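You operate a simulated robot arm through the tools that you are given. There is no shell and no other tool.

You are at the controls of a simulated robot arm. One attempt, no reset.

TASK
Stand flask F in the drip tray's seat, dose 30 ml of blue and stopper it.
Fine: one stroke into the flask; park the spout after; spill nothing; leave the water dispenser as it is. Set down upright: what you pick out.

It is judged by the outcome, as a careful person would: the job done as asked, and still so three seconds after it is handed in. It fails if anything else is knocked over, pushed out of place, dropped, spilled or broken. A push-on lid holds only when it is set on centred and level and pressed home; a screw cap is set on level and turned clockwise until tight.

THE ROBOT
A 7-joint arm with a two-finger parallel gripper, fixed in place. Base frame: the origin is at the foot of the arm, x ahead of it, y to its left, z up. Units: mm, rad, N and s.
Its first joint turns from -2.897 to 2.897 rad. Payload 1.57 kg.
The tool frame sits at the grasp point between the pads (the TCP): z along the fingers, y along the line on which they close. The tips reach 30 mm beyond it. The gripper opens to 110 mm. The fingers are 24 mm wide and 12 mm thick; the gripper's body (48 by 112 mm) begins 78 mm behind the TCP.
Orientation is that of the tool frame in the base frame, as a unit quaternion [x, y, z, w]. With the fingers straight down and closing along the base's y, the tool's x points along the base's -x, its y along +y and its z along -z.

THE INTERFACE
- The arm moves only by the tool servo_tool. Its argument "motion" is a list of rows, each a list of 7 numbers: the turn, a rotation vector about the tool's x, y, z in rad, then the shift along the tool's x, y, z in mm, then the finger opening in mm, from 0 to 110. In form: [[rx, ry, rz, dx, dy, dz, hand], ...]. A call has 1 to 20 rows; each row shifts and turns the commanded pose from where the row before left it, along the tool's axes as they then stand. Rows are played at 5 a second. More than 50 mm and 0.15 rad between two rows, or a gripper value outside its range, and nothing of the call is played. Where a pose cannot be reached the arm comes as near as it can. A force on the tool above 40 N (or 10 N above the force at the start of the call, whichever is more), or a blocked arm, ends the call early, and 0.2 s more pass. Each finger travels about 108 mm/s and halts on what it meets, pressing with about 39 N; the grip force reading is that of the motor and also rises with nothing between the fingers. The clock runs only during rows and for 0.2 s after the last one: add rows that do not move to give the fingers time. It gives the time, the measured TCP pose, the force on the tool (base axes), the opening and the grip force at its end, in the units of the frame above (readings bear some noise), with the torque about the TCP (base axes, N m) and any sound that the robot's microphone picked up, and new pictures: "pictures" is both (left out), scene, wrist or none.
- Cameras (640 x 400 px; columns grow to the right, rows downward): "scene" is fixed at [50.3, -650.5, 1618.8]; the picture's right is [0.26, -0.96, 0.00], its down [-0.41, -0.11, -0.90] and it looks along [0.87, 0.24, -0.43] (base axes); focal length 241 px, centre (320, 200). "wrist" rides on the gripper at [70, 16, -141] in the tool frame; the picture's right is [-0.23, 0.97, 0.00], its down [-0.85, -0.20, -0.48] and it looks along [-0.47, -0.11, 0.88] (tool axes); focal length 222 px, centre (320, 200). There is no depth. A picture from a camera that has moved, and an enlarged one, comes with that camera's place and axes in the base frame and with its lens.
- move_column(by): slides the trunk up (or, below 0, down) by that many mm; the arm rides with it, the base frame stays. It gives what a move gives, with no picture.
- enlarge(camera, box): a new picture of the part [left, top, right, bottom] of that camera's present view, enlarged. It takes no simulated time.
- sign_off(): hands the job in; it is judged then, once.

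Nothing tells you positions but the pictures and the camera data. Unless the task says otherwise, let go and move clear before handing in.

The tools are called after "Request:" as a command line: name --pt "numbers of a row" for each row, then --argument value for the rest, lists and objects as JSON in quotes. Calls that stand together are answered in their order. servo_tool: Moves the arm, as the interface text tells. Its arguments: {"type":"object","properties":{"motion":{"type":"array"},"pictures":{"type":"string","enum":["both","scene","wrist","none"]}},"required":["motion"]} The other tools are called the same way: move_column (by) slides the trunk up or down; enlarge (camera, box) takes an enlarged picture of a part of a camera's view; sign_off () hands the job in.

At the start:

```text
clock: 0.0
eef_pos: [279.2, -479.9, 1515.9]
ee_rot: [-0.004, 1.0, 0.009, -0.007]
contact_force: [0.4, 0.3, -0.2]
ft_torque: [0.02, 0.0, 0.0]
finger_gap: 110.3
grasp_force: 0.0
trunk travel left (down, up): [-565.0, 45.0]
```

scene: 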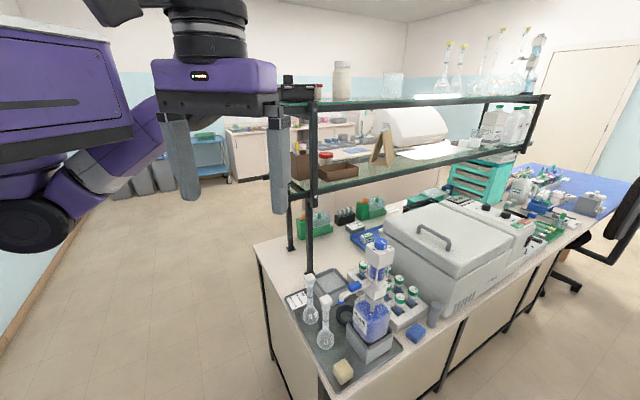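
wrist: 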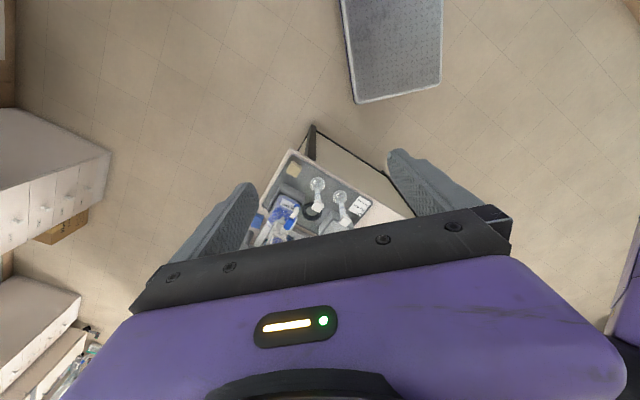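

I see a bench corner with two flasks, a bottle-top dispenser with blue liquid and a tray near the front. I'll enlarge the views to identify the parts before moving.

Request:
enlarge --camera "scene" --box '[260, 220, 460, 400]'

Request:
enlarge --camera "wrist" --box '[230, 120, 430, 250]'

Request:
enlarge --camera "scene" --box '[280, 260, 360, 360]'

Request:
enlarge --camera "scene" --box '[330, 230, 430, 370]'

```text
2.22 times, centred on (360, 310) of scene
camera zoom: at [50.3, -650.5, 1618.8], right [0.26, -0.96, 0.0], down [-0.41, -0.11, -0.9], along [0.87, 0.24, -0.43], focal length 536 px, centre (231, -44)
```

zoom: 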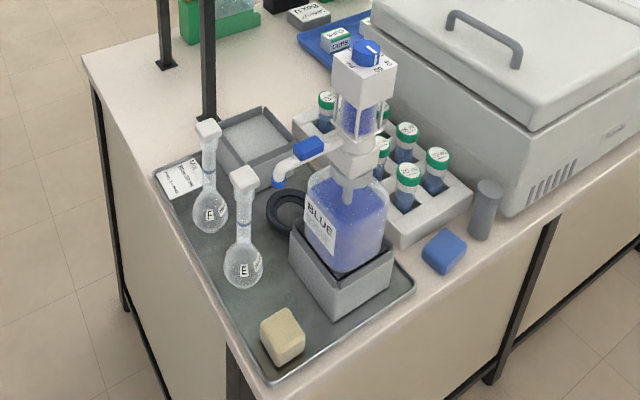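

```text
3.08 times, centred on (330, 185) of wrist
camera zoom: at [212.1, -465.9, 1659.6], right [0.22, 0.98, 0.01], down [0.86, -0.2, 0.46], along [0.45, -0.09, -0.89], focal length 684 px, centre (289, 246)
```

zoom: 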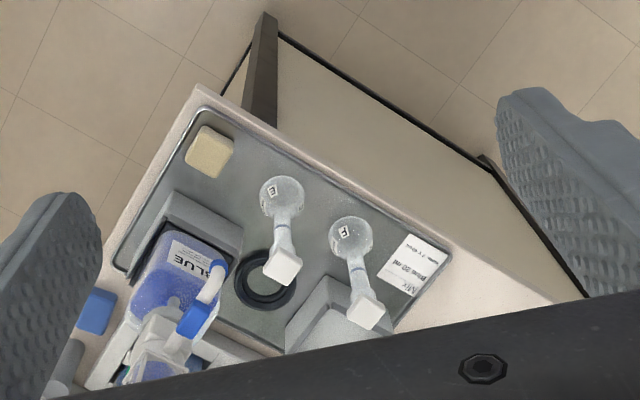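

```text
4.00 times, centred on (320, 310) of scene
camera zoom: at [50.3, -650.5, 1618.8], right [0.26, -0.96, 0.0], down [-0.41, -0.11, -0.9], along [0.87, 0.24, -0.43], focal length 965 px, centre (320, -240)
```

zoom: 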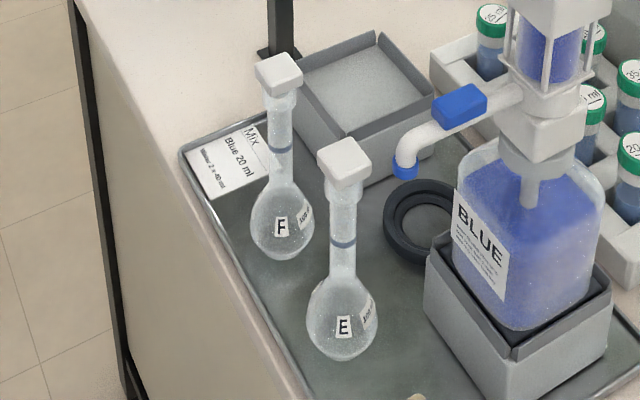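

```text
2.86 times, centred on (380, 300) of scene
camera zoom: at [50.3, -650.5, 1618.8], right [0.26, -0.96, 0.0], down [-0.41, -0.11, -0.9], along [0.87, 0.24, -0.43], focal length 689 px, centre (149, -86)
```

zoom: 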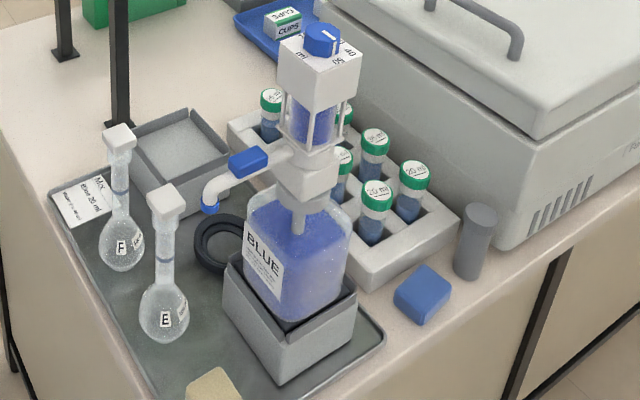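

I take flask F's bulb to be near (594,-466,914), E near (530,-535), the seat ring near (643,-582) and the blue dispenser behind and to the right of them. I'll turn the tool in free space first, to get the wrist camera above the hand for close looks.

Request:
servo_tool --pt "0 0 -0.146 0 0 0 110" --pt "0 0 -0.146 0 0 0 110" --pt "0 0 -0.146 0 0 0 110" --pt "0 0 -0.146 0 0 0 110" --pt "0 0 -0.146 0 0 0 110" --pt "0 0 -0.146 0 0 0 110" --pt "0 0 -0.146 0 0 0 110" --pt "0 0 -0.146 0 0 0 110" --pt "0 0 -0.146 0 0 0 110" --pt "0 0 -0.146 0 0 0 110" --pt "0 0 -0.146 0 0 0 110" --pt "0 0 -0.146 0 0 0 110" --pt "0 0 -0.146 0 0 0 110" --pt "0 0 -0.146 0 0 0 110" --pt "0 0 -0.146 0 0 0 110" --pt "0 0 -0.146 0 0 0 110" --pt "0 0 -0.146 0 0 0 110"

Request:
enlarge --camera "scene" --box '[360, 220, 410, 260]'

Request:
enlarge --camera "scene" --box '[280, 280, 320, 320]'

Request:
enlarge --camera "scene" --box '[420, 130, 640, 270]'

```text
clock: 3.6
eef_pos: [281.9, -483.1, 1502.8]
ee_rot: [0.948, -0.318, -0.028, -0.015]
contact_force: [-0.5, -0.1, 0.7]
ft_torque: [0.03, 0.03, 0.0]
finger_gap: 110.1
grasp_force: 0.0
trunk travel left (down, up): [-565.0, 45.0]
camera wrist: at [335.6, -543.9, 1639.9], right [-0.77, -0.64, 0.0], down [-0.54, 0.65, 0.53], along [-0.34, 0.41, -0.85], focal length 222 px, centre (320, 200)
```

scene: 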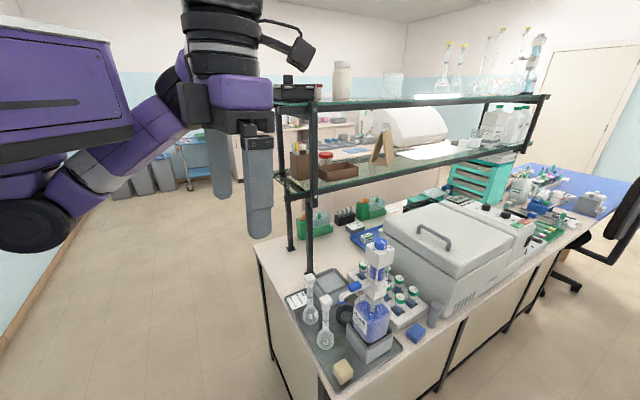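
wrist: 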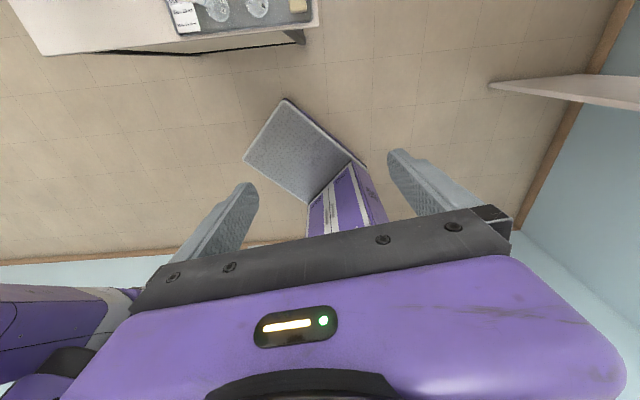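

```text
10.00 times, centred on (385, 240) of scene
camera zoom: at [50.3, -650.5, 1618.8], right [0.26, -0.96, 0.0], down [-0.41, -0.11, -0.9], along [0.87, 0.24, -0.43], focal length 2413 px, centre (-330, -200)
```

zoom: 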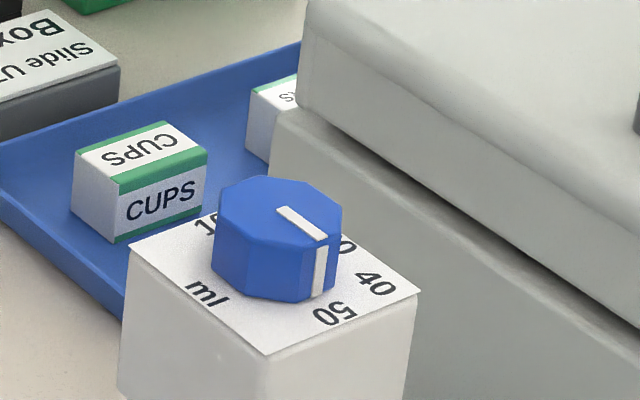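

```text
10.00 times, centred on (300, 300) of scene
camera zoom: at [50.3, -650.5, 1618.8], right [0.26, -0.96, 0.0], down [-0.41, -0.11, -0.9], along [0.87, 0.24, -0.43], focal length 2413 px, centre (520, -800)
```

zoom: 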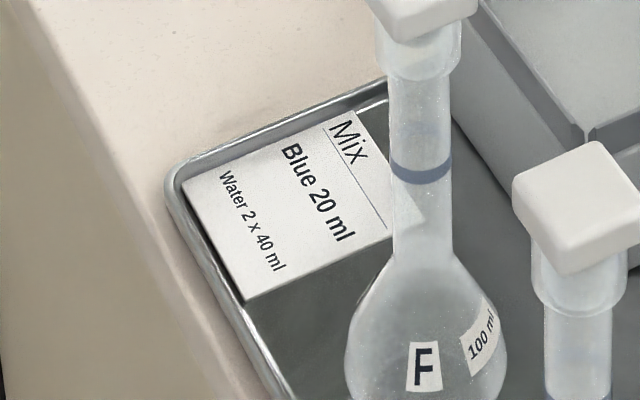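

```text
2.86 times, centred on (530, 200) of scene
camera zoom: at [50.3, -650.5, 1618.8], right [0.26, -0.96, 0.0], down [-0.41, -0.11, -0.9], along [0.87, 0.24, -0.43], focal length 689 px, centre (-280, 200)
```

zoom: 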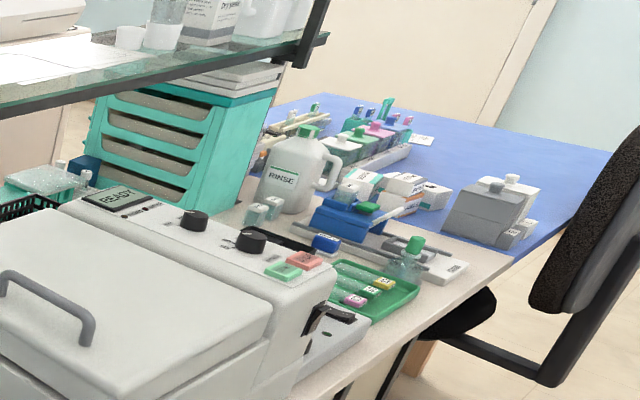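

The dial on the blue dispenser reads somewhere between 10 and 50 ml, so I need a closer look. I'll lower the trunk and tilt the hand level to look at the bench from in front.

Request:
move_column --by -250

Request:
servo_tool --pt "0 0.14 0 0 0 0 110" --pt "0 0.14 0 0 0 0 110" --pt "0 0.14 0 0 0 0 110" --pt "0 0.14 0 0 0 0 110" --pt "0 0.14 0 0 0 0 110" --pt "0 0.14 0 0 0 0 110" --pt "0 0.14 0 0 0 0 110" --pt "0 0.14 0 0 0 0 110" --pt "0 0.14 0 0 0 0 110" --pt "0 0.14 0 0 0 0 110" --pt "0 0.14 0 0 0 0 110" --pt "0 0 0 0 0 0 110"

```text
clock: 6.2
eef_pos: [283.0, -482.9, 1252.2]
ee_rot: [0.947, -0.319, -0.028, -0.016]
contact_force: [0.6, 0.1, -0.5]
ft_torque: [-0.03, -0.02, -0.02]
finger_gap: 109.9
grasp_force: 0.0
trunk travel left (down, up): [-315.0, 295.0]
```

```text
clock: 8.6
eef_pos: [439.7, -574.1, 1137.5]
ee_rot: [0.723, -0.19, 0.646, 0.157]
contact_force: [-0.9, 0.8, -0.2]
ft_torque: [0.01, -0.04, -0.01]
finger_gap: 109.8
grasp_force: 0.0
out of reach, approached as far as the arm can: row 3, 4, 5, 6, 7, 8, 9, 10, 11
trunk travel left (down, up): [-315.0, 295.0]
stopped in row 12: the arm was blocked; the commanded pose is now the measured one
camera wrist: at [316.4, -527.0, 1223.0], right [-0.49, -0.84, -0.24], down [-0.4, 0.46, -0.79], along [0.78, -0.29, -0.56], focal length 222 px, centre (320, 200)
```

scene: 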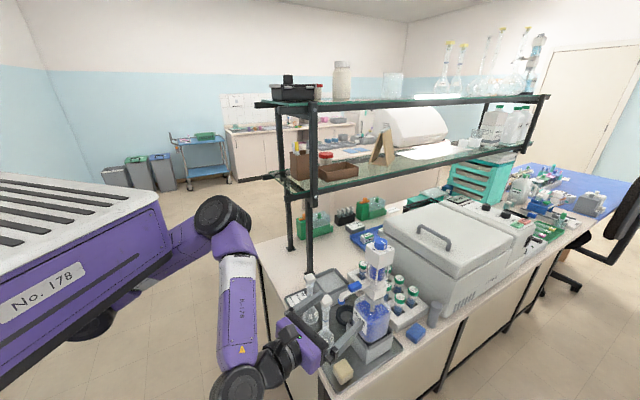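
wrist: 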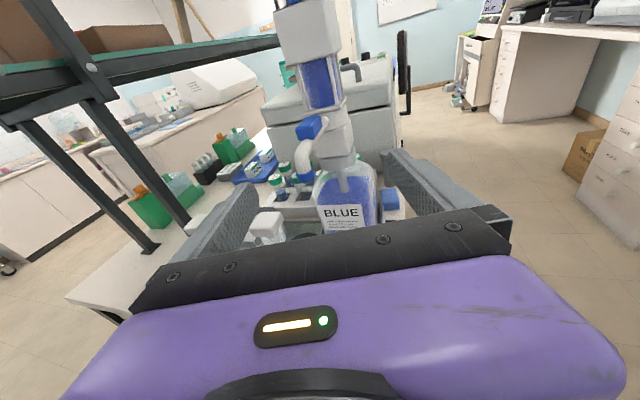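

The arm drifted toward the bench because the requested pose was out of reach, and now sits near (440,-574,1137). I'll check that nothing was touched before moving again.

Request:
enlarge --camera "scene" --box '[250, 240, 430, 390]'

Request:
enlarge --camera "wrist" --box '[220, 0, 440, 240]'

```text
2.67 times, centred on (340, 315) of scene
camera zoom: at [50.3, -650.5, 1618.8], right [0.26, -0.96, 0.0], down [-0.41, -0.11, -0.9], along [0.87, 0.24, -0.43], focal length 643 px, centre (267, -107)
```

zoom: 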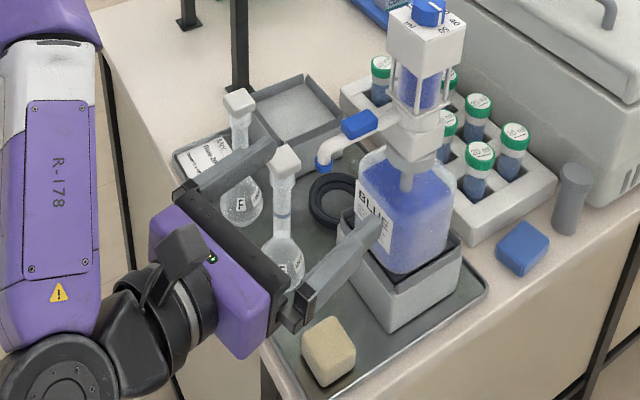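

```text
1.67 times, centred on (330, 120) of wrist
camera zoom: at [316.4, -527.0, 1223.0], right [-0.49, -0.84, -0.24], down [-0.4, 0.46, -0.79], along [0.78, -0.29, -0.56], focal length 370 px, centre (303, 333)
```

zoom: 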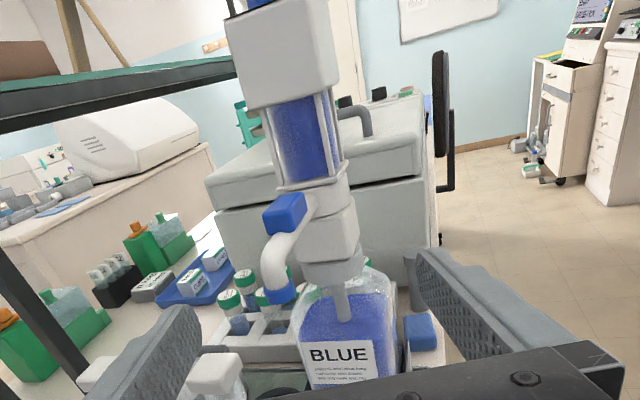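

Nothing was touched; the fingers hang above flask E. I'll raise the trunk to clear it and look at the dial from above.

Request:
move_column --by 200

Request:
servo_tool --pt "0 0 0 0 0 -10 110" --pt "0 0 0 0 0 -10 110" --pt "0 0 0 0 0 -10 110"

Request:
enlarge --camera "wrist" --box '[220, 40, 440, 240]'

```text
clock: 10.8
eef_pos: [441.5, -573.8, 1338.6]
ee_rot: [0.722, -0.189, 0.647, 0.158]
contact_force: [-0.6, -0.1, -1.0]
ft_torque: [-0.03, -0.02, 0.03]
finger_gap: 110.1
grasp_force: 0.0
trunk travel left (down, up): [-515.0, 95.0]
```

```text
clock: 11.8
eef_pos: [452.9, -558.1, 1312.8]
ee_rot: [0.74, -0.177, 0.636, 0.128]
contact_force: [-0.1, -0.2, 0.5]
ft_torque: [0.02, 0.0, 0.0]
finger_gap: 110.2
grasp_force: 0.1
out of reach, approached as far as the arm can: row 3
trunk travel left (down, up): [-515.0, 95.0]
stopped in row 3: the arm was blocked; the commanded pose is now the measured one
camera wrist: at [328.6, -521.4, 1404.9], right [-0.44, -0.86, -0.26], down [-0.45, 0.46, -0.76], along [0.77, -0.22, -0.6], focal length 222 px, centre (320, 200)
```

scene: 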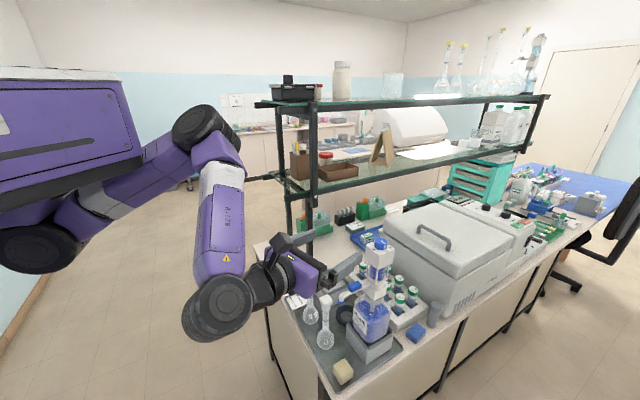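
wrist: 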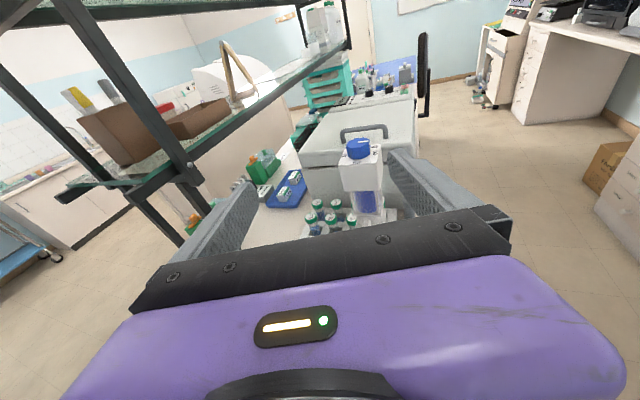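

```text
2.00 times, centred on (330, 140) of wrist
camera zoom: at [328.6, -521.4, 1404.9], right [-0.44, -0.86, -0.26], down [-0.45, 0.46, -0.76], along [0.77, -0.22, -0.6], focal length 444 px, centre (300, 320)
```

zoom: 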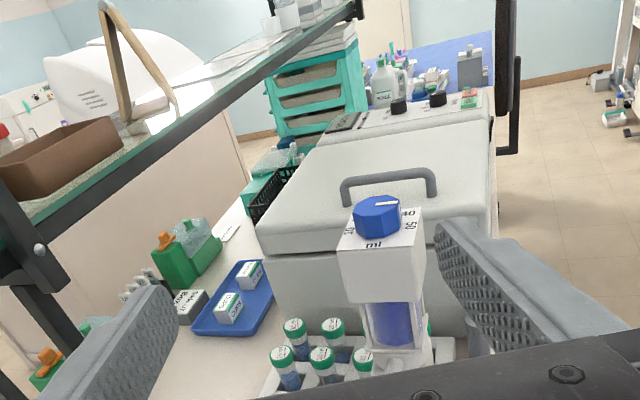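

The knob sits near (565,-663,1275). The spout tip is parked near (485,-585,1128), and the seat is 90° round at the same radius. I'll bring the tool back to pointing down and go above the dispenser to read the dial.

Request:
move_column --by 80

Request:
servo_tool --pt "0 -0.141 0 0 0 0 110" --pt "0 -0.141 0 0 0 0 110" --pt "0 -0.141 0 0 0 0 110" --pt "0 -0.141 0 0 0 0 110" --pt "0 -0.141 0 0 0 0 110" --pt "0 -0.141 0 0 0 0 110" --pt "0 -0.141 0 0 0 0 110" --pt "0 -0.141 0 0 0 0 110" --pt "0 -0.141 0 0 0 0 110" --pt "0 -0.141 0 0 0 0 110" --pt "0 0 0 0 0 0 110"

```text
clock: 13.0
eef_pos: [453.0, -558.0, 1394.4]
ee_rot: [0.74, -0.176, 0.636, 0.127]
contact_force: [-0.2, 0.9, 0.4]
ft_torque: [0.02, 0.04, 0.0]
finger_gap: 110.1
grasp_force: 0.0
trunk travel left (down, up): [-595.0, 15.0]
```

```text
clock: 15.4
eef_pos: [452.8, -557.7, 1395.8]
ee_rot: [0.976, -0.216, 0.006, -0.017]
contact_force: [-0.6, -0.2, -0.4]
ft_torque: [0.0, -0.05, -0.02]
finger_gap: 110.1
grasp_force: 0.1
trunk travel left (down, up): [-595.0, 15.0]
camera wrist: at [507.4, -605.6, 1538.6], right [-0.62, -0.79, -0.03], down [-0.7, 0.53, 0.48], along [-0.36, 0.32, -0.88], focal length 222 px, centre (320, 200)
```

scene: 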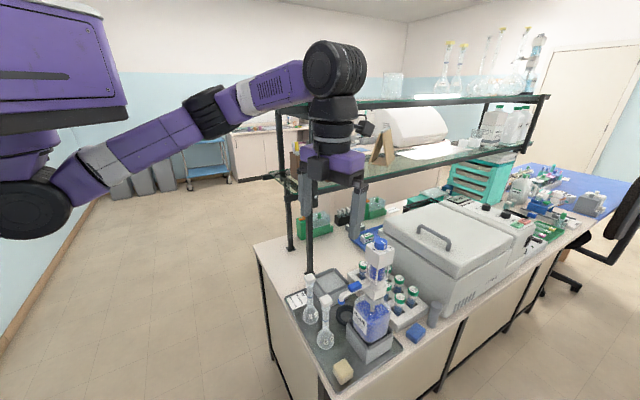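
wrist: 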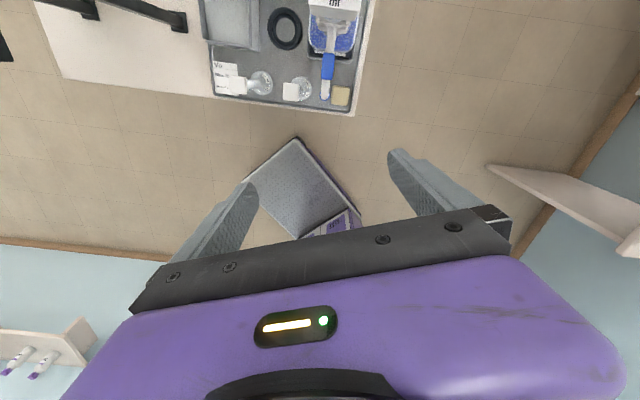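

I'm now pointing down at about z 1396, and I'll move over the knob and read the dial.

Request:
servo_tool --pt "-0.036 0 0 36.5 12 0 110" --pt "0 0 0 36.5 12 0 110" --pt "0 0 0 36.5 12 0 110" --pt "0 0 0 36.5 12 0 110" --pt "0 0 0 0 0 0 110"

Request:
enlarge --camera "wrist" --box '[220, 0, 420, 240]'

Request:
enlarge --camera "wrist" --box '[290, 130, 350, 170]'

```text
clock: 16.6
eef_pos: [560.9, -643.6, 1392.9]
ee_rot: [0.976, -0.216, 0.004, 0.002]
contact_force: [0.9, 0.2, -0.8]
ft_torque: [-0.04, 0.12, 0.02]
finger_gap: 110.3
grasp_force: 0.0
out of reach, approached as far as the arm can: row 4
trunk travel left (down, up): [-595.0, 15.0]
camera wrist: at [617.9, -687.8, 1536.1], right [-0.62, -0.79, 0.0], down [-0.69, 0.54, 0.47], along [-0.37, 0.29, -0.88], focal length 222 px, centre (320, 200)
```

scene: 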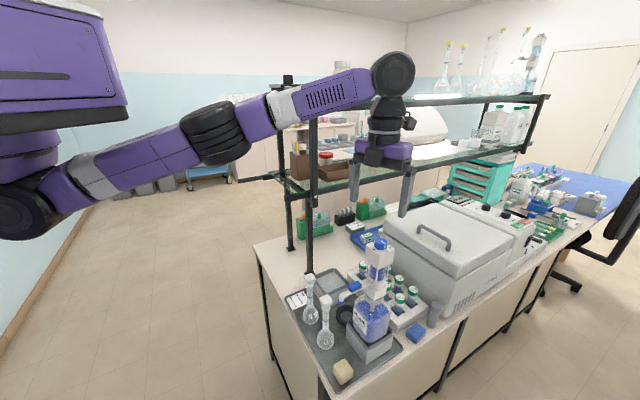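
wrist: 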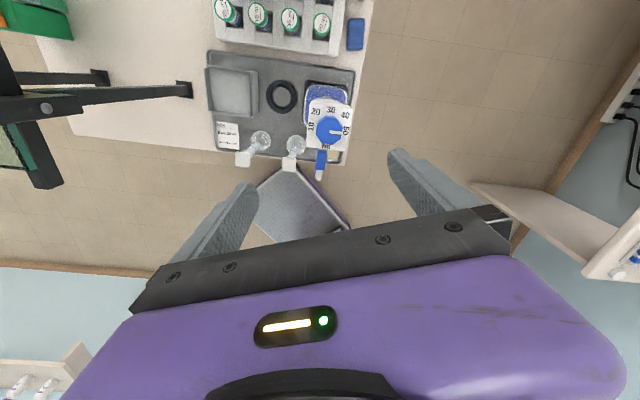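

```text
1.67 times, centred on (320, 120) of wrist
camera zoom: at [617.9, -687.8, 1536.1], right [-0.62, -0.79, 0.0], down [-0.69, 0.54, 0.47], along [-0.37, 0.29, -0.88], focal length 370 px, centre (320, 333)
```

zoom: 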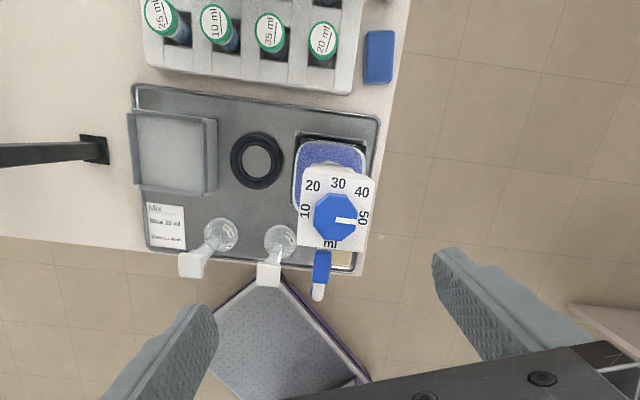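

```text
10.00 times, centred on (320, 150) of wrist
camera zoom: at [617.9, -687.8, 1536.1], right [-0.62, -0.79, 0.0], down [-0.69, 0.54, 0.47], along [-0.37, 0.29, -0.88], focal length 2221 px, centre (320, 700)
```

zoom: 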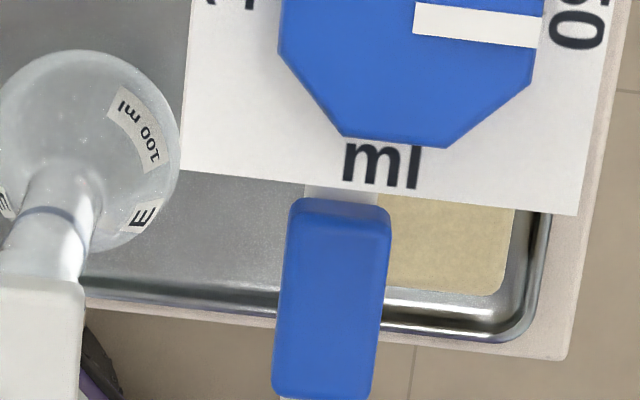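

The overhead view is clear: the dial's pointer is at 50, and 30 is 90° counter-clockwise seen from above. I'll first turn the hand clockwise so that the 90° knob turn stays well inside the wrist's range.

Request:
servo_tool --pt "0 0 0.146 0 0 0 110" --pt "0 0 0.146 0 0 0 110" --pt "0 0 0.146 0 0 0 110" --pt "0 0 0.146 0 0 0 110" --pt "0 0 0.146 0 0 0 110" --pt "0 0 0.146 0 0 0 110" --pt "0 0 0.146 0 0 0 110" --pt "0 0 0.146 0 0 0 110" --pt "0 0 0.146 0 0 0 110" --pt "0 0 0.146 0 0 0 110" --pt "0 0 0.146 0 0 0 110" --pt "0 0 0.146 0 0 0 110" --pt "0 0 0.146 0 0 0 110" --pt "0 0 0 0 0 0 110"

Request:
enlarge --camera "wrist" --box '[220, 0, 440, 240]'

```text
clock: 19.6
eef_pos: [559.2, -645.2, 1393.7]
ee_rot: [-0.391, 0.92, -0.004, 0.0]
contact_force: [-0.6, 0.6, 0.5]
ft_torque: [0.0, 0.03, 0.02]
finger_gap: 110.1
grasp_force: 0.0
trunk travel left (down, up): [-595.0, 15.0]
camera wrist: at [498.8, -684.1, 1536.3], right [-0.54, 0.84, -0.01], down [0.73, 0.48, 0.48], along [0.41, 0.26, -0.88], focal length 222 px, centre (320, 200)
```

scene: 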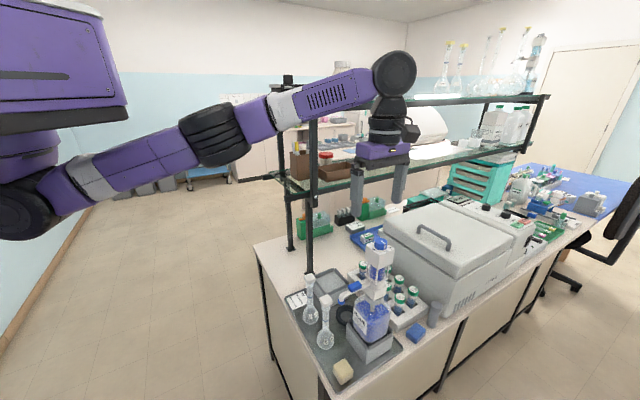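
wrist: 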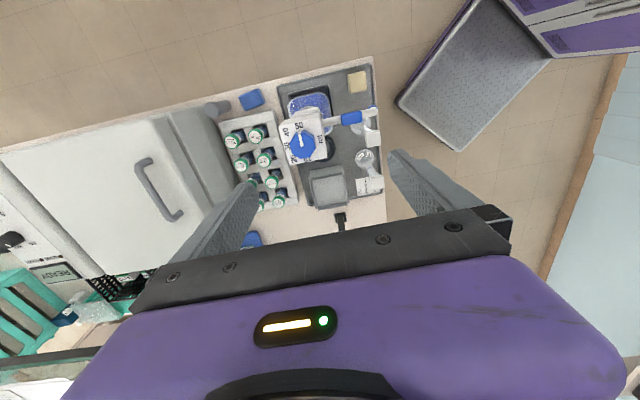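

```text
1.67 times, centred on (330, 120) of wrist
camera zoom: at [498.8, -684.1, 1536.3], right [-0.54, 0.84, -0.01], down [0.73, 0.48, 0.48], along [0.41, 0.26, -0.88], focal length 370 px, centre (303, 333)
```

zoom: 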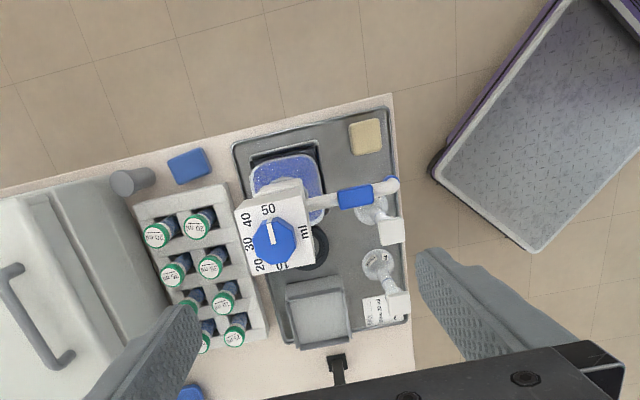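

The hand is aligned with the dispenser's axes, and I take the knob to be at (570,-665). I'll centre over it and come down part-way to check.

Request:
servo_tool --pt "0 0 0 0 0 25 80" --pt "0 0 0 3 -11 25 60" --pt "0 0 0 3.7 -10.5 10 60" --pt "0 0 0 0 0 0 60"

Request:
enlarge --camera "wrist" --box '[240, 60, 400, 220]'

Request:
enlarge --camera "scene" --box '[340, 170, 420, 270]'

```text
clock: 20.6
eef_pos: [565.4, -659.0, 1333.6]
ee_rot: [-0.392, 0.92, -0.004, 0.0]
contact_force: [0.4, 0.3, -0.1]
ft_torque: [-0.05, 0.03, -0.03]
finger_gap: 60.1
grasp_force: 0.1
out of reach, approached as far as the arm can: row 3
trunk travel left (down, up): [-595.0, 15.0]
camera wrist: at [506.5, -697.2, 1476.2], right [-0.54, 0.84, -0.01], down [0.73, 0.48, 0.48], along [0.41, 0.26, -0.88], focal length 222 px, centre (320, 200)
```

scene: 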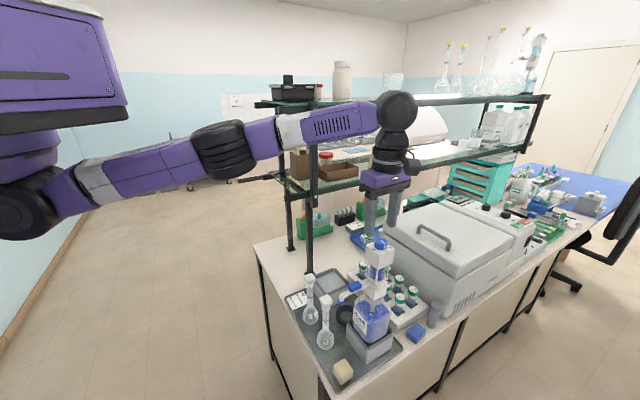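
wrist: 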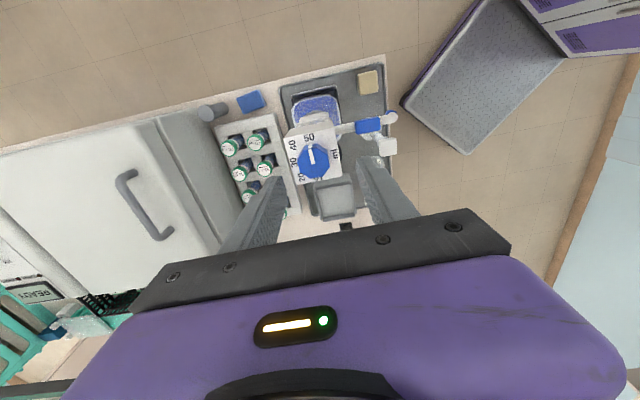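

```text
2.50 times, centred on (320, 140) of wrist
camera zoom: at [506.5, -697.2, 1476.2], right [-0.54, 0.84, -0.01], down [0.73, 0.48, 0.48], along [0.41, 0.26, -0.88], focal length 555 px, centre (320, 350)
```

zoom: 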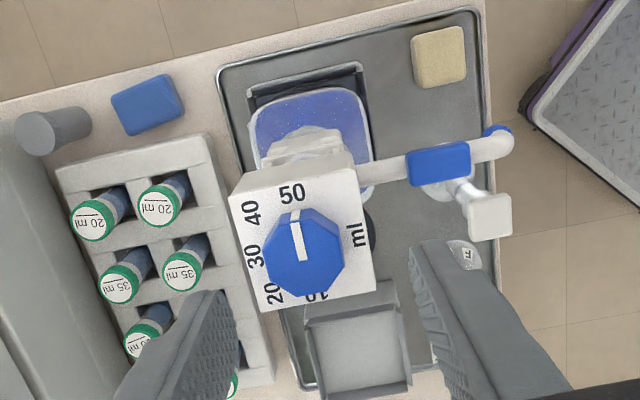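

```text
4.00 times, centred on (380, 220) of scene
camera zoom: at [50.3, -650.5, 1618.8], right [0.26, -0.96, 0.0], down [-0.41, -0.11, -0.9], along [0.87, 0.24, -0.43], focal length 965 px, centre (80, 120)
```

zoom: 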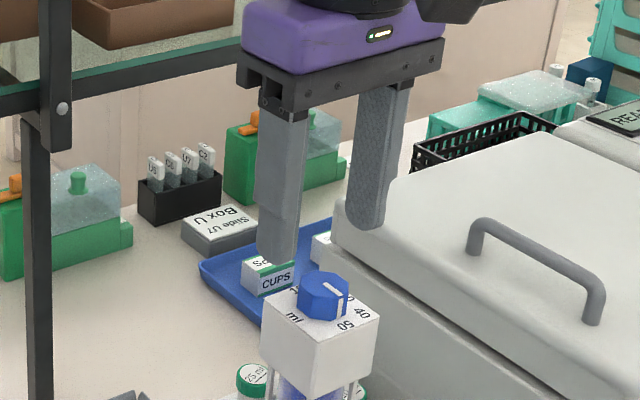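

The knob is centred near (571,-665) with its top at about 1275. I'll come down in stages so the fingertips stay off the box top.

Request:
servo_tool --pt "0 0 0 0 0 18 60" --pt "0 0 0 0 0 18 60" --pt "0 0 0 0 0 0 60"

Request:
enlarge --camera "wrist" --box '[240, 60, 400, 220]'

Request:
enlarge --camera "scene" --box '[350, 200, 410, 260]'

```text
clock: 21.4
eef_pos: [566.4, -658.8, 1298.2]
ee_rot: [-0.392, 0.92, -0.004, 0.002]
contact_force: [0.0, 0.1, -0.2]
ft_torque: [0.0, 0.0, -0.04]
finger_gap: 60.0
grasp_force: 0.0
trunk travel left (down, up): [-595.0, 15.0]
camera wrist: at [506.2, -697.3, 1439.7], right [-0.55, 0.84, -0.01], down [0.73, 0.48, 0.48], along [0.41, 0.26, -0.88], focal length 222 px, centre (320, 200)
```

scene: 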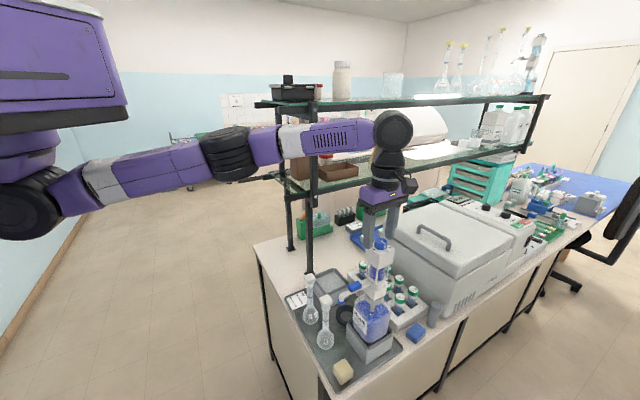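
wrist: 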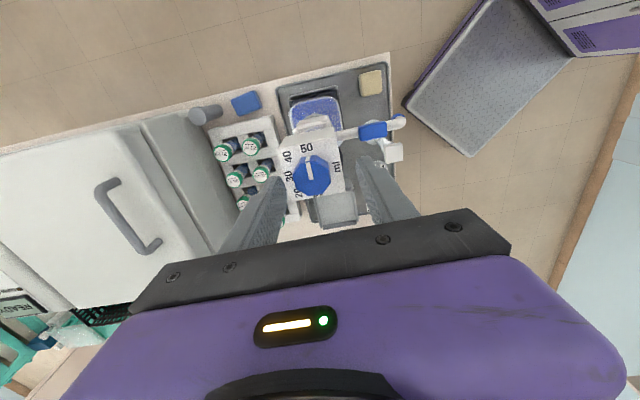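

```text
2.50 times, centred on (320, 140) of wrist
camera zoom: at [506.2, -697.3, 1439.7], right [-0.55, 0.84, -0.01], down [0.73, 0.48, 0.48], along [0.41, 0.26, -0.88], focal length 555 px, centre (320, 350)
```

zoom: 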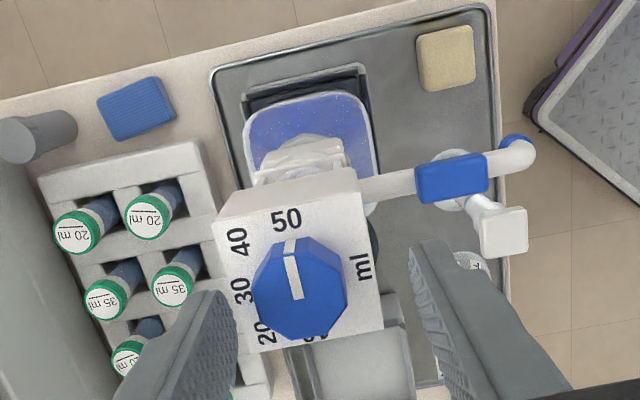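

```text
6.67 times, centred on (380, 230) of scene
camera zoom: at [50.3, -650.5, 1618.8], right [0.26, -0.96, 0.0], down [-0.41, -0.11, -0.9], along [0.87, 0.24, -0.43], focal length 1608 px, centre (-80, 0)
```

zoom: 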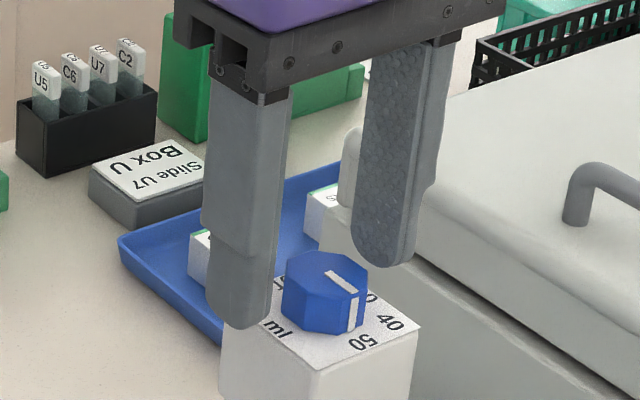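

The fingertips are at about 1268, just above the box top, and the knob needs a 7 mm sideways shift. I'll shift, drop 3 mm and close on the flats.

Request:
servo_tool --pt "0 0 0 2 -6.9 0 60" --pt "0 0 0 0 0 3 60" --pt "0 0 0 0 0 0 60"

Request:
enlarge --camera "wrist" --box '[240, 60, 400, 220]'

Request:
enlarge --camera "scene" --box '[350, 200, 410, 260]'

```text
clock: 22.2
eef_pos: [570.0, -664.5, 1295.7]
ee_rot: [-0.392, 0.92, -0.004, 0.0]
contact_force: [0.3, 0.9, -1.4]
ft_torque: [0.01, 0.0, 0.0]
finger_gap: 60.0
grasp_force: 0.0
trunk travel left (down, up): [-595.0, 15.0]
camera wrist: at [510.1, -703.8, 1437.6], right [-0.55, 0.84, -0.01], down [0.73, 0.48, 0.48], along [0.41, 0.26, -0.88], focal length 222 px, centre (320, 200)
```

scene: 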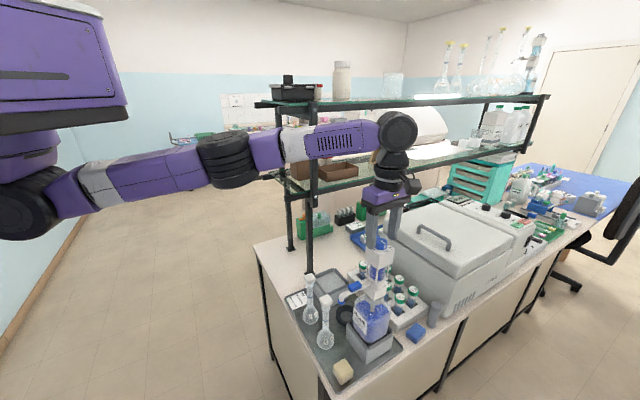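
wrist: 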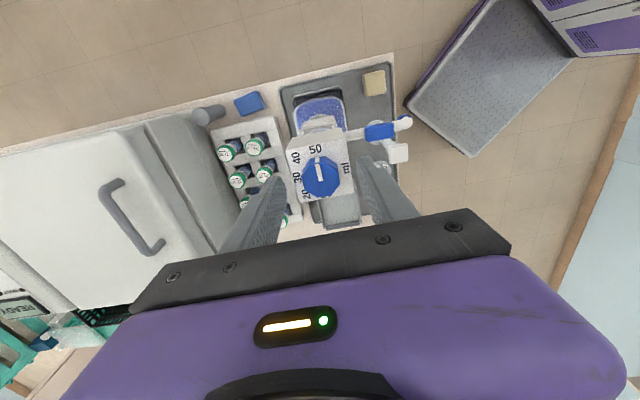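

```text
2.50 times, centred on (320, 140) of wrist
camera zoom: at [510.1, -703.8, 1437.6], right [-0.55, 0.84, -0.01], down [0.73, 0.48, 0.48], along [0.41, 0.26, -0.88], focal length 555 px, centre (320, 350)
```

zoom: 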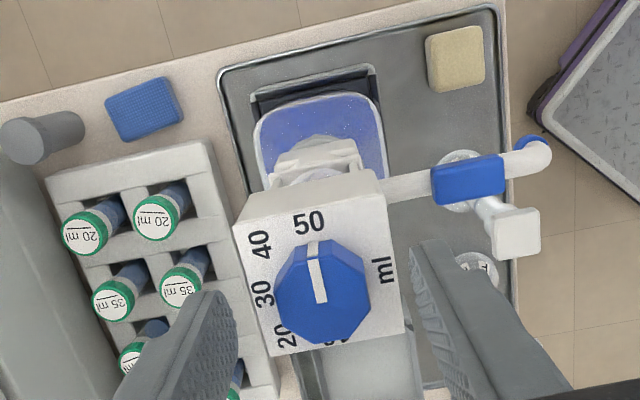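

```text
6.67 times, centred on (380, 230) of scene
camera zoom: at [50.3, -650.5, 1618.8], right [0.26, -0.96, 0.0], down [-0.41, -0.11, -0.9], along [0.87, 0.24, -0.43], focal length 1608 px, centre (-80, 0)
```

zoom: 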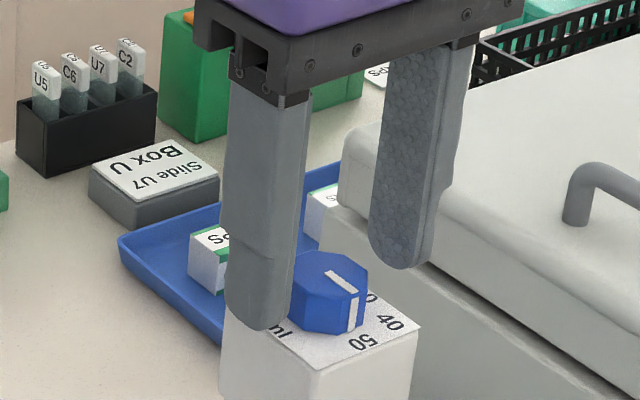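

I'll narrow the fingers in steps and watch for any sideways force that would mean they are off centre.

Request:
servo_tool --pt "0 0 0 0 0 0 50" --pt "0 0 0 0 0 0 42" --pt "0 0 0 0 0 0 38" --pt "0 0 0 0 0 0 38"

Request:
enlarge --camera "wrist" --box '[260, 100, 380, 220]'

Request:
enlarge --camera "scene" --box '[360, 220, 400, 260]'

```text
clock: 23.2
eef_pos: [568.6, -665.4, 1295.4]
ee_rot: [-0.392, 0.92, -0.004, 0.0]
contact_force: [-0.1, -0.1, -0.8]
ft_torque: [-0.02, 0.02, 0.0]
finger_gap: 37.8
grasp_force: 0.2
trunk travel left (down, up): [-595.0, 15.0]
camera wrist: at [510.0, -703.7, 1437.8], right [-0.55, 0.84, -0.01], down [0.73, 0.48, 0.48], along [0.41, 0.26, -0.88], focal length 222 px, centre (320, 200)
```

scene: 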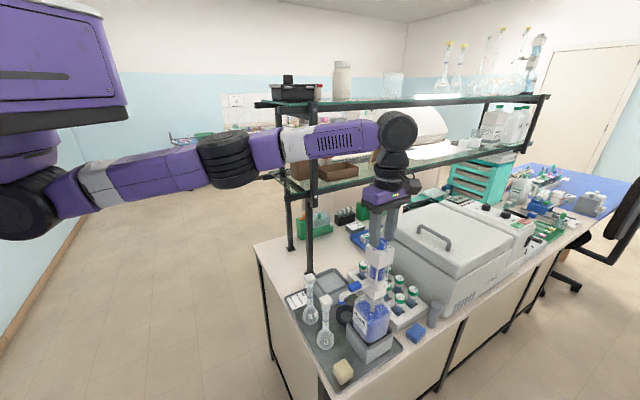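
wrist: 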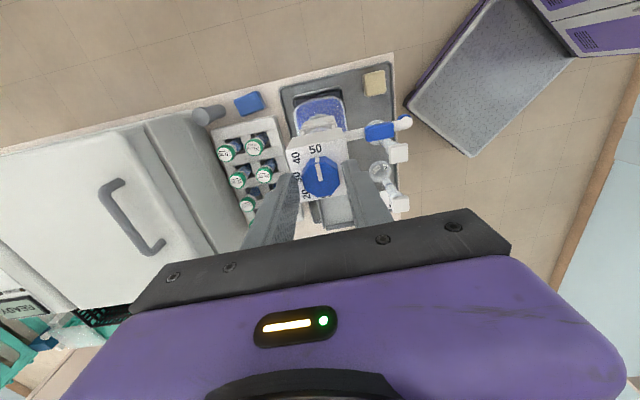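

```text
3.33 times, centred on (320, 160) of wrist
camera zoom: at [510.0, -703.7, 1437.8], right [-0.55, 0.84, -0.01], down [0.73, 0.48, 0.48], along [0.41, 0.26, -0.88], focal length 740 px, centre (320, 333)
```

zoom: 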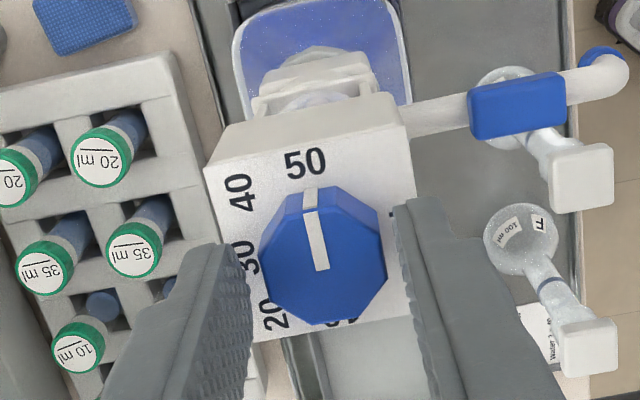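

```text
10.00 times, centred on (380, 240) of scene
camera zoom: at [50.3, -650.5, 1618.8], right [0.26, -0.96, 0.0], down [-0.41, -0.11, -0.9], along [0.87, 0.24, -0.43], focal length 2413 px, centre (-280, -200)
```

zoom: 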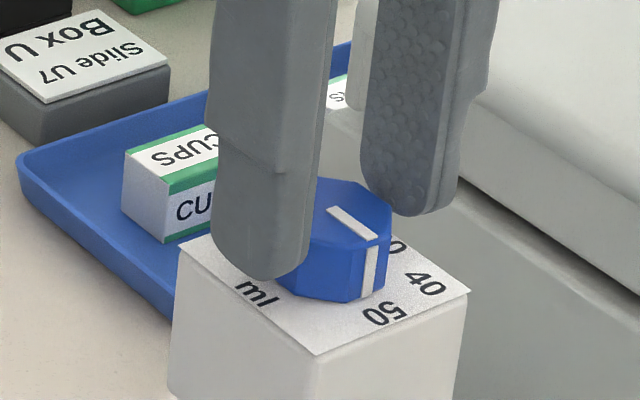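

The fingers look centred on the knob flats, so I'll close onto it.

Request:
servo_tool --pt "0 0 0 0 0 0 34" --pt "0 0 0 0 0 0 31" --pt "0 0 0 0 0 0 28" --pt "0 0 0 0 0 0 25" --pt "0 0 0 0 0 0 25"

Request:
enlarge --camera "wrist" --box '[260, 100, 380, 220]'

Request:
enlarge --camera "scene" --box '[360, 220, 400, 260]'

```text
clock: 24.4
eef_pos: [570.1, -665.0, 1296.0]
ee_rot: [-0.393, 0.92, -0.004, 0.0]
contact_force: [-0.7, 0.8, 0.7]
ft_torque: [0.1, 0.11, -0.01]
finger_gap: 29.3
grasp_force: 39.0
trunk travel left (down, up): [-595.0, 15.0]
camera wrist: at [509.9, -703.7, 1437.8], right [-0.55, 0.84, -0.01], down [0.73, 0.48, 0.48], along [0.41, 0.26, -0.88], focal length 222 px, centre (320, 200)
```

scene: 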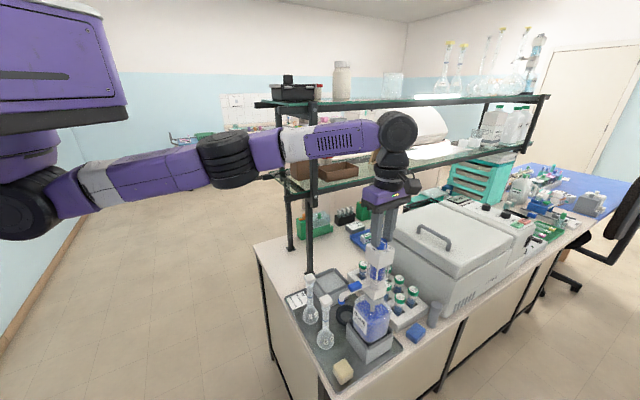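
wrist: 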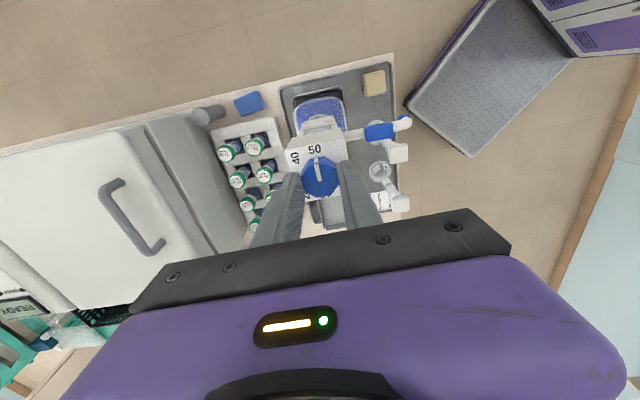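

```text
3.33 times, centred on (320, 160) of wrist
camera zoom: at [509.9, -703.7, 1437.8], right [-0.55, 0.84, -0.01], down [0.73, 0.48, 0.48], along [0.41, 0.26, -0.88], focal length 740 px, centre (320, 333)
```

zoom: 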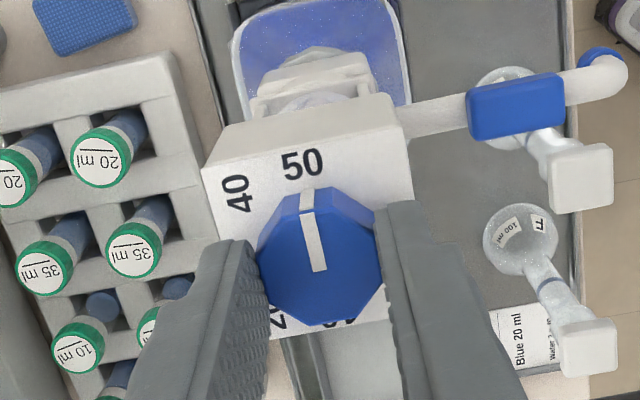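

```text
10.00 times, centred on (380, 240) of scene
camera zoom: at [50.3, -650.5, 1618.8], right [0.26, -0.96, 0.0], down [-0.41, -0.11, -0.9], along [0.87, 0.24, -0.43], focal length 2413 px, centre (-280, -200)
```

zoom: 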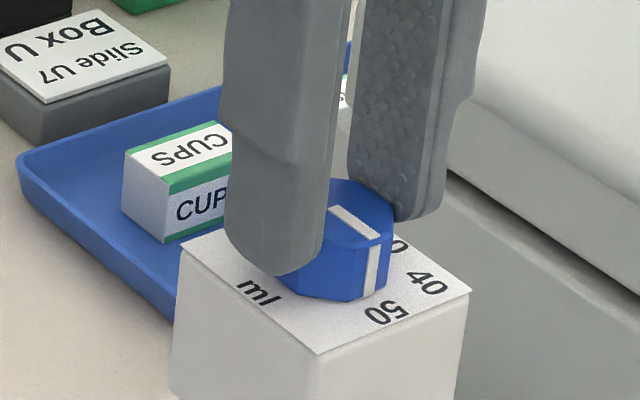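

The knob is gripped at 29 mm. I'll turn it 45° counter-clockwise first and check where the pointer lands.

Request:
servo_tool --pt "0 0 -0.11 0 0 0 25" --pt "0 0 -0.11 0 0 0 25" --pt "0 0 -0.11 0 0 0 25" --pt "0 0 -0.11 0 0 0 25" --pt "0 0 -0.11 0 0 0 25" --pt "0 0 -0.11 0 0 0 25" --pt "0 0 -0.125 0 0 0 25" --pt "0 0 0 0 0 0 25"

Request:
enlarge --camera "wrist" --box '[260, 100, 380, 220]'

Request:
enlarge --camera "scene" --box '[360, 220, 400, 260]'

```text
clock: 26.2
eef_pos: [569.1, -663.7, 1294.6]
ee_rot: [0.714, -0.7, 0.004, 0.001]
contact_force: [1.0, -0.9, 2.2]
ft_torque: [0.41, -0.11, -0.01]
finger_gap: 29.1
grasp_force: 39.1
trunk travel left (down, up): [-595.0, 15.0]
camera wrist: at [555.0, -733.8, 1438.2], right [-0.98, 0.21, -0.01], down [0.18, 0.86, 0.47], along [0.1, 0.46, -0.88], focal length 222 px, centre (320, 200)
```

scene: 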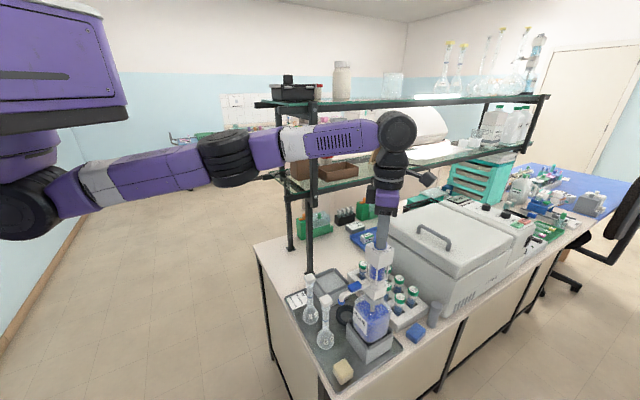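
wrist: 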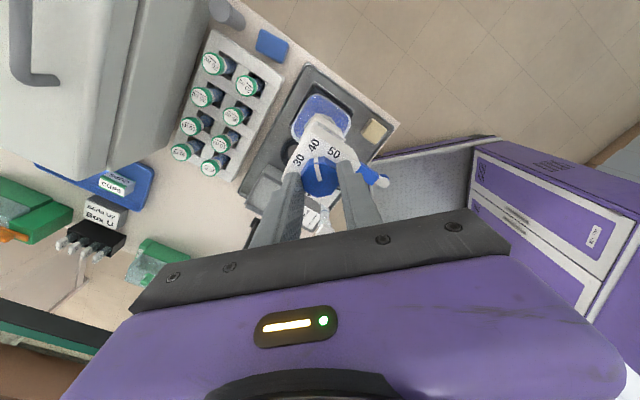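

```text
3.33 times, centred on (320, 160) of wrist
camera zoom: at [555.0, -733.8, 1438.2], right [-0.98, 0.21, -0.01], down [0.18, 0.86, 0.47], along [0.1, 0.46, -0.88], focal length 740 px, centre (320, 333)
```

zoom: 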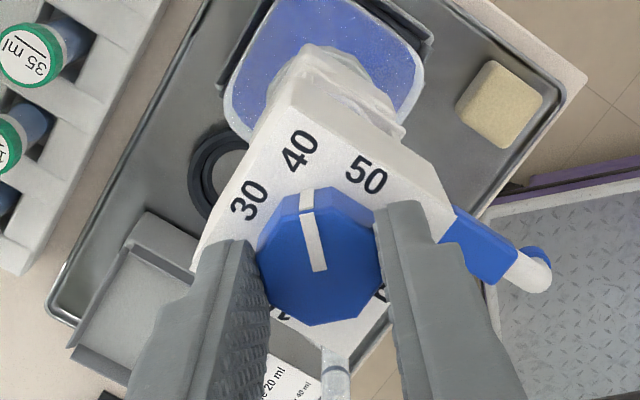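

```text
10.00 times, centred on (380, 240) of scene
camera zoom: at [50.3, -650.5, 1618.8], right [0.26, -0.96, 0.0], down [-0.41, -0.11, -0.9], along [0.87, 0.24, -0.43], focal length 2413 px, centre (-280, -200)
```

zoom: 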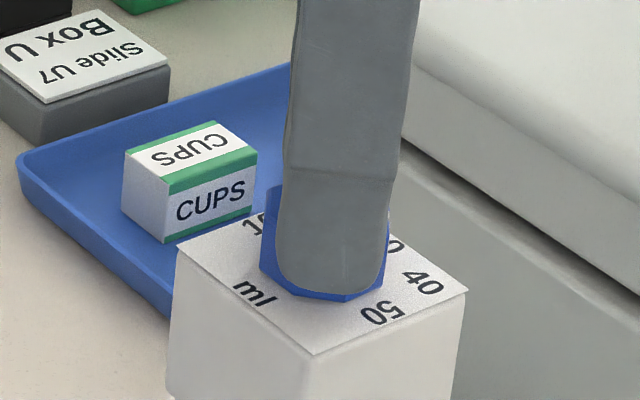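

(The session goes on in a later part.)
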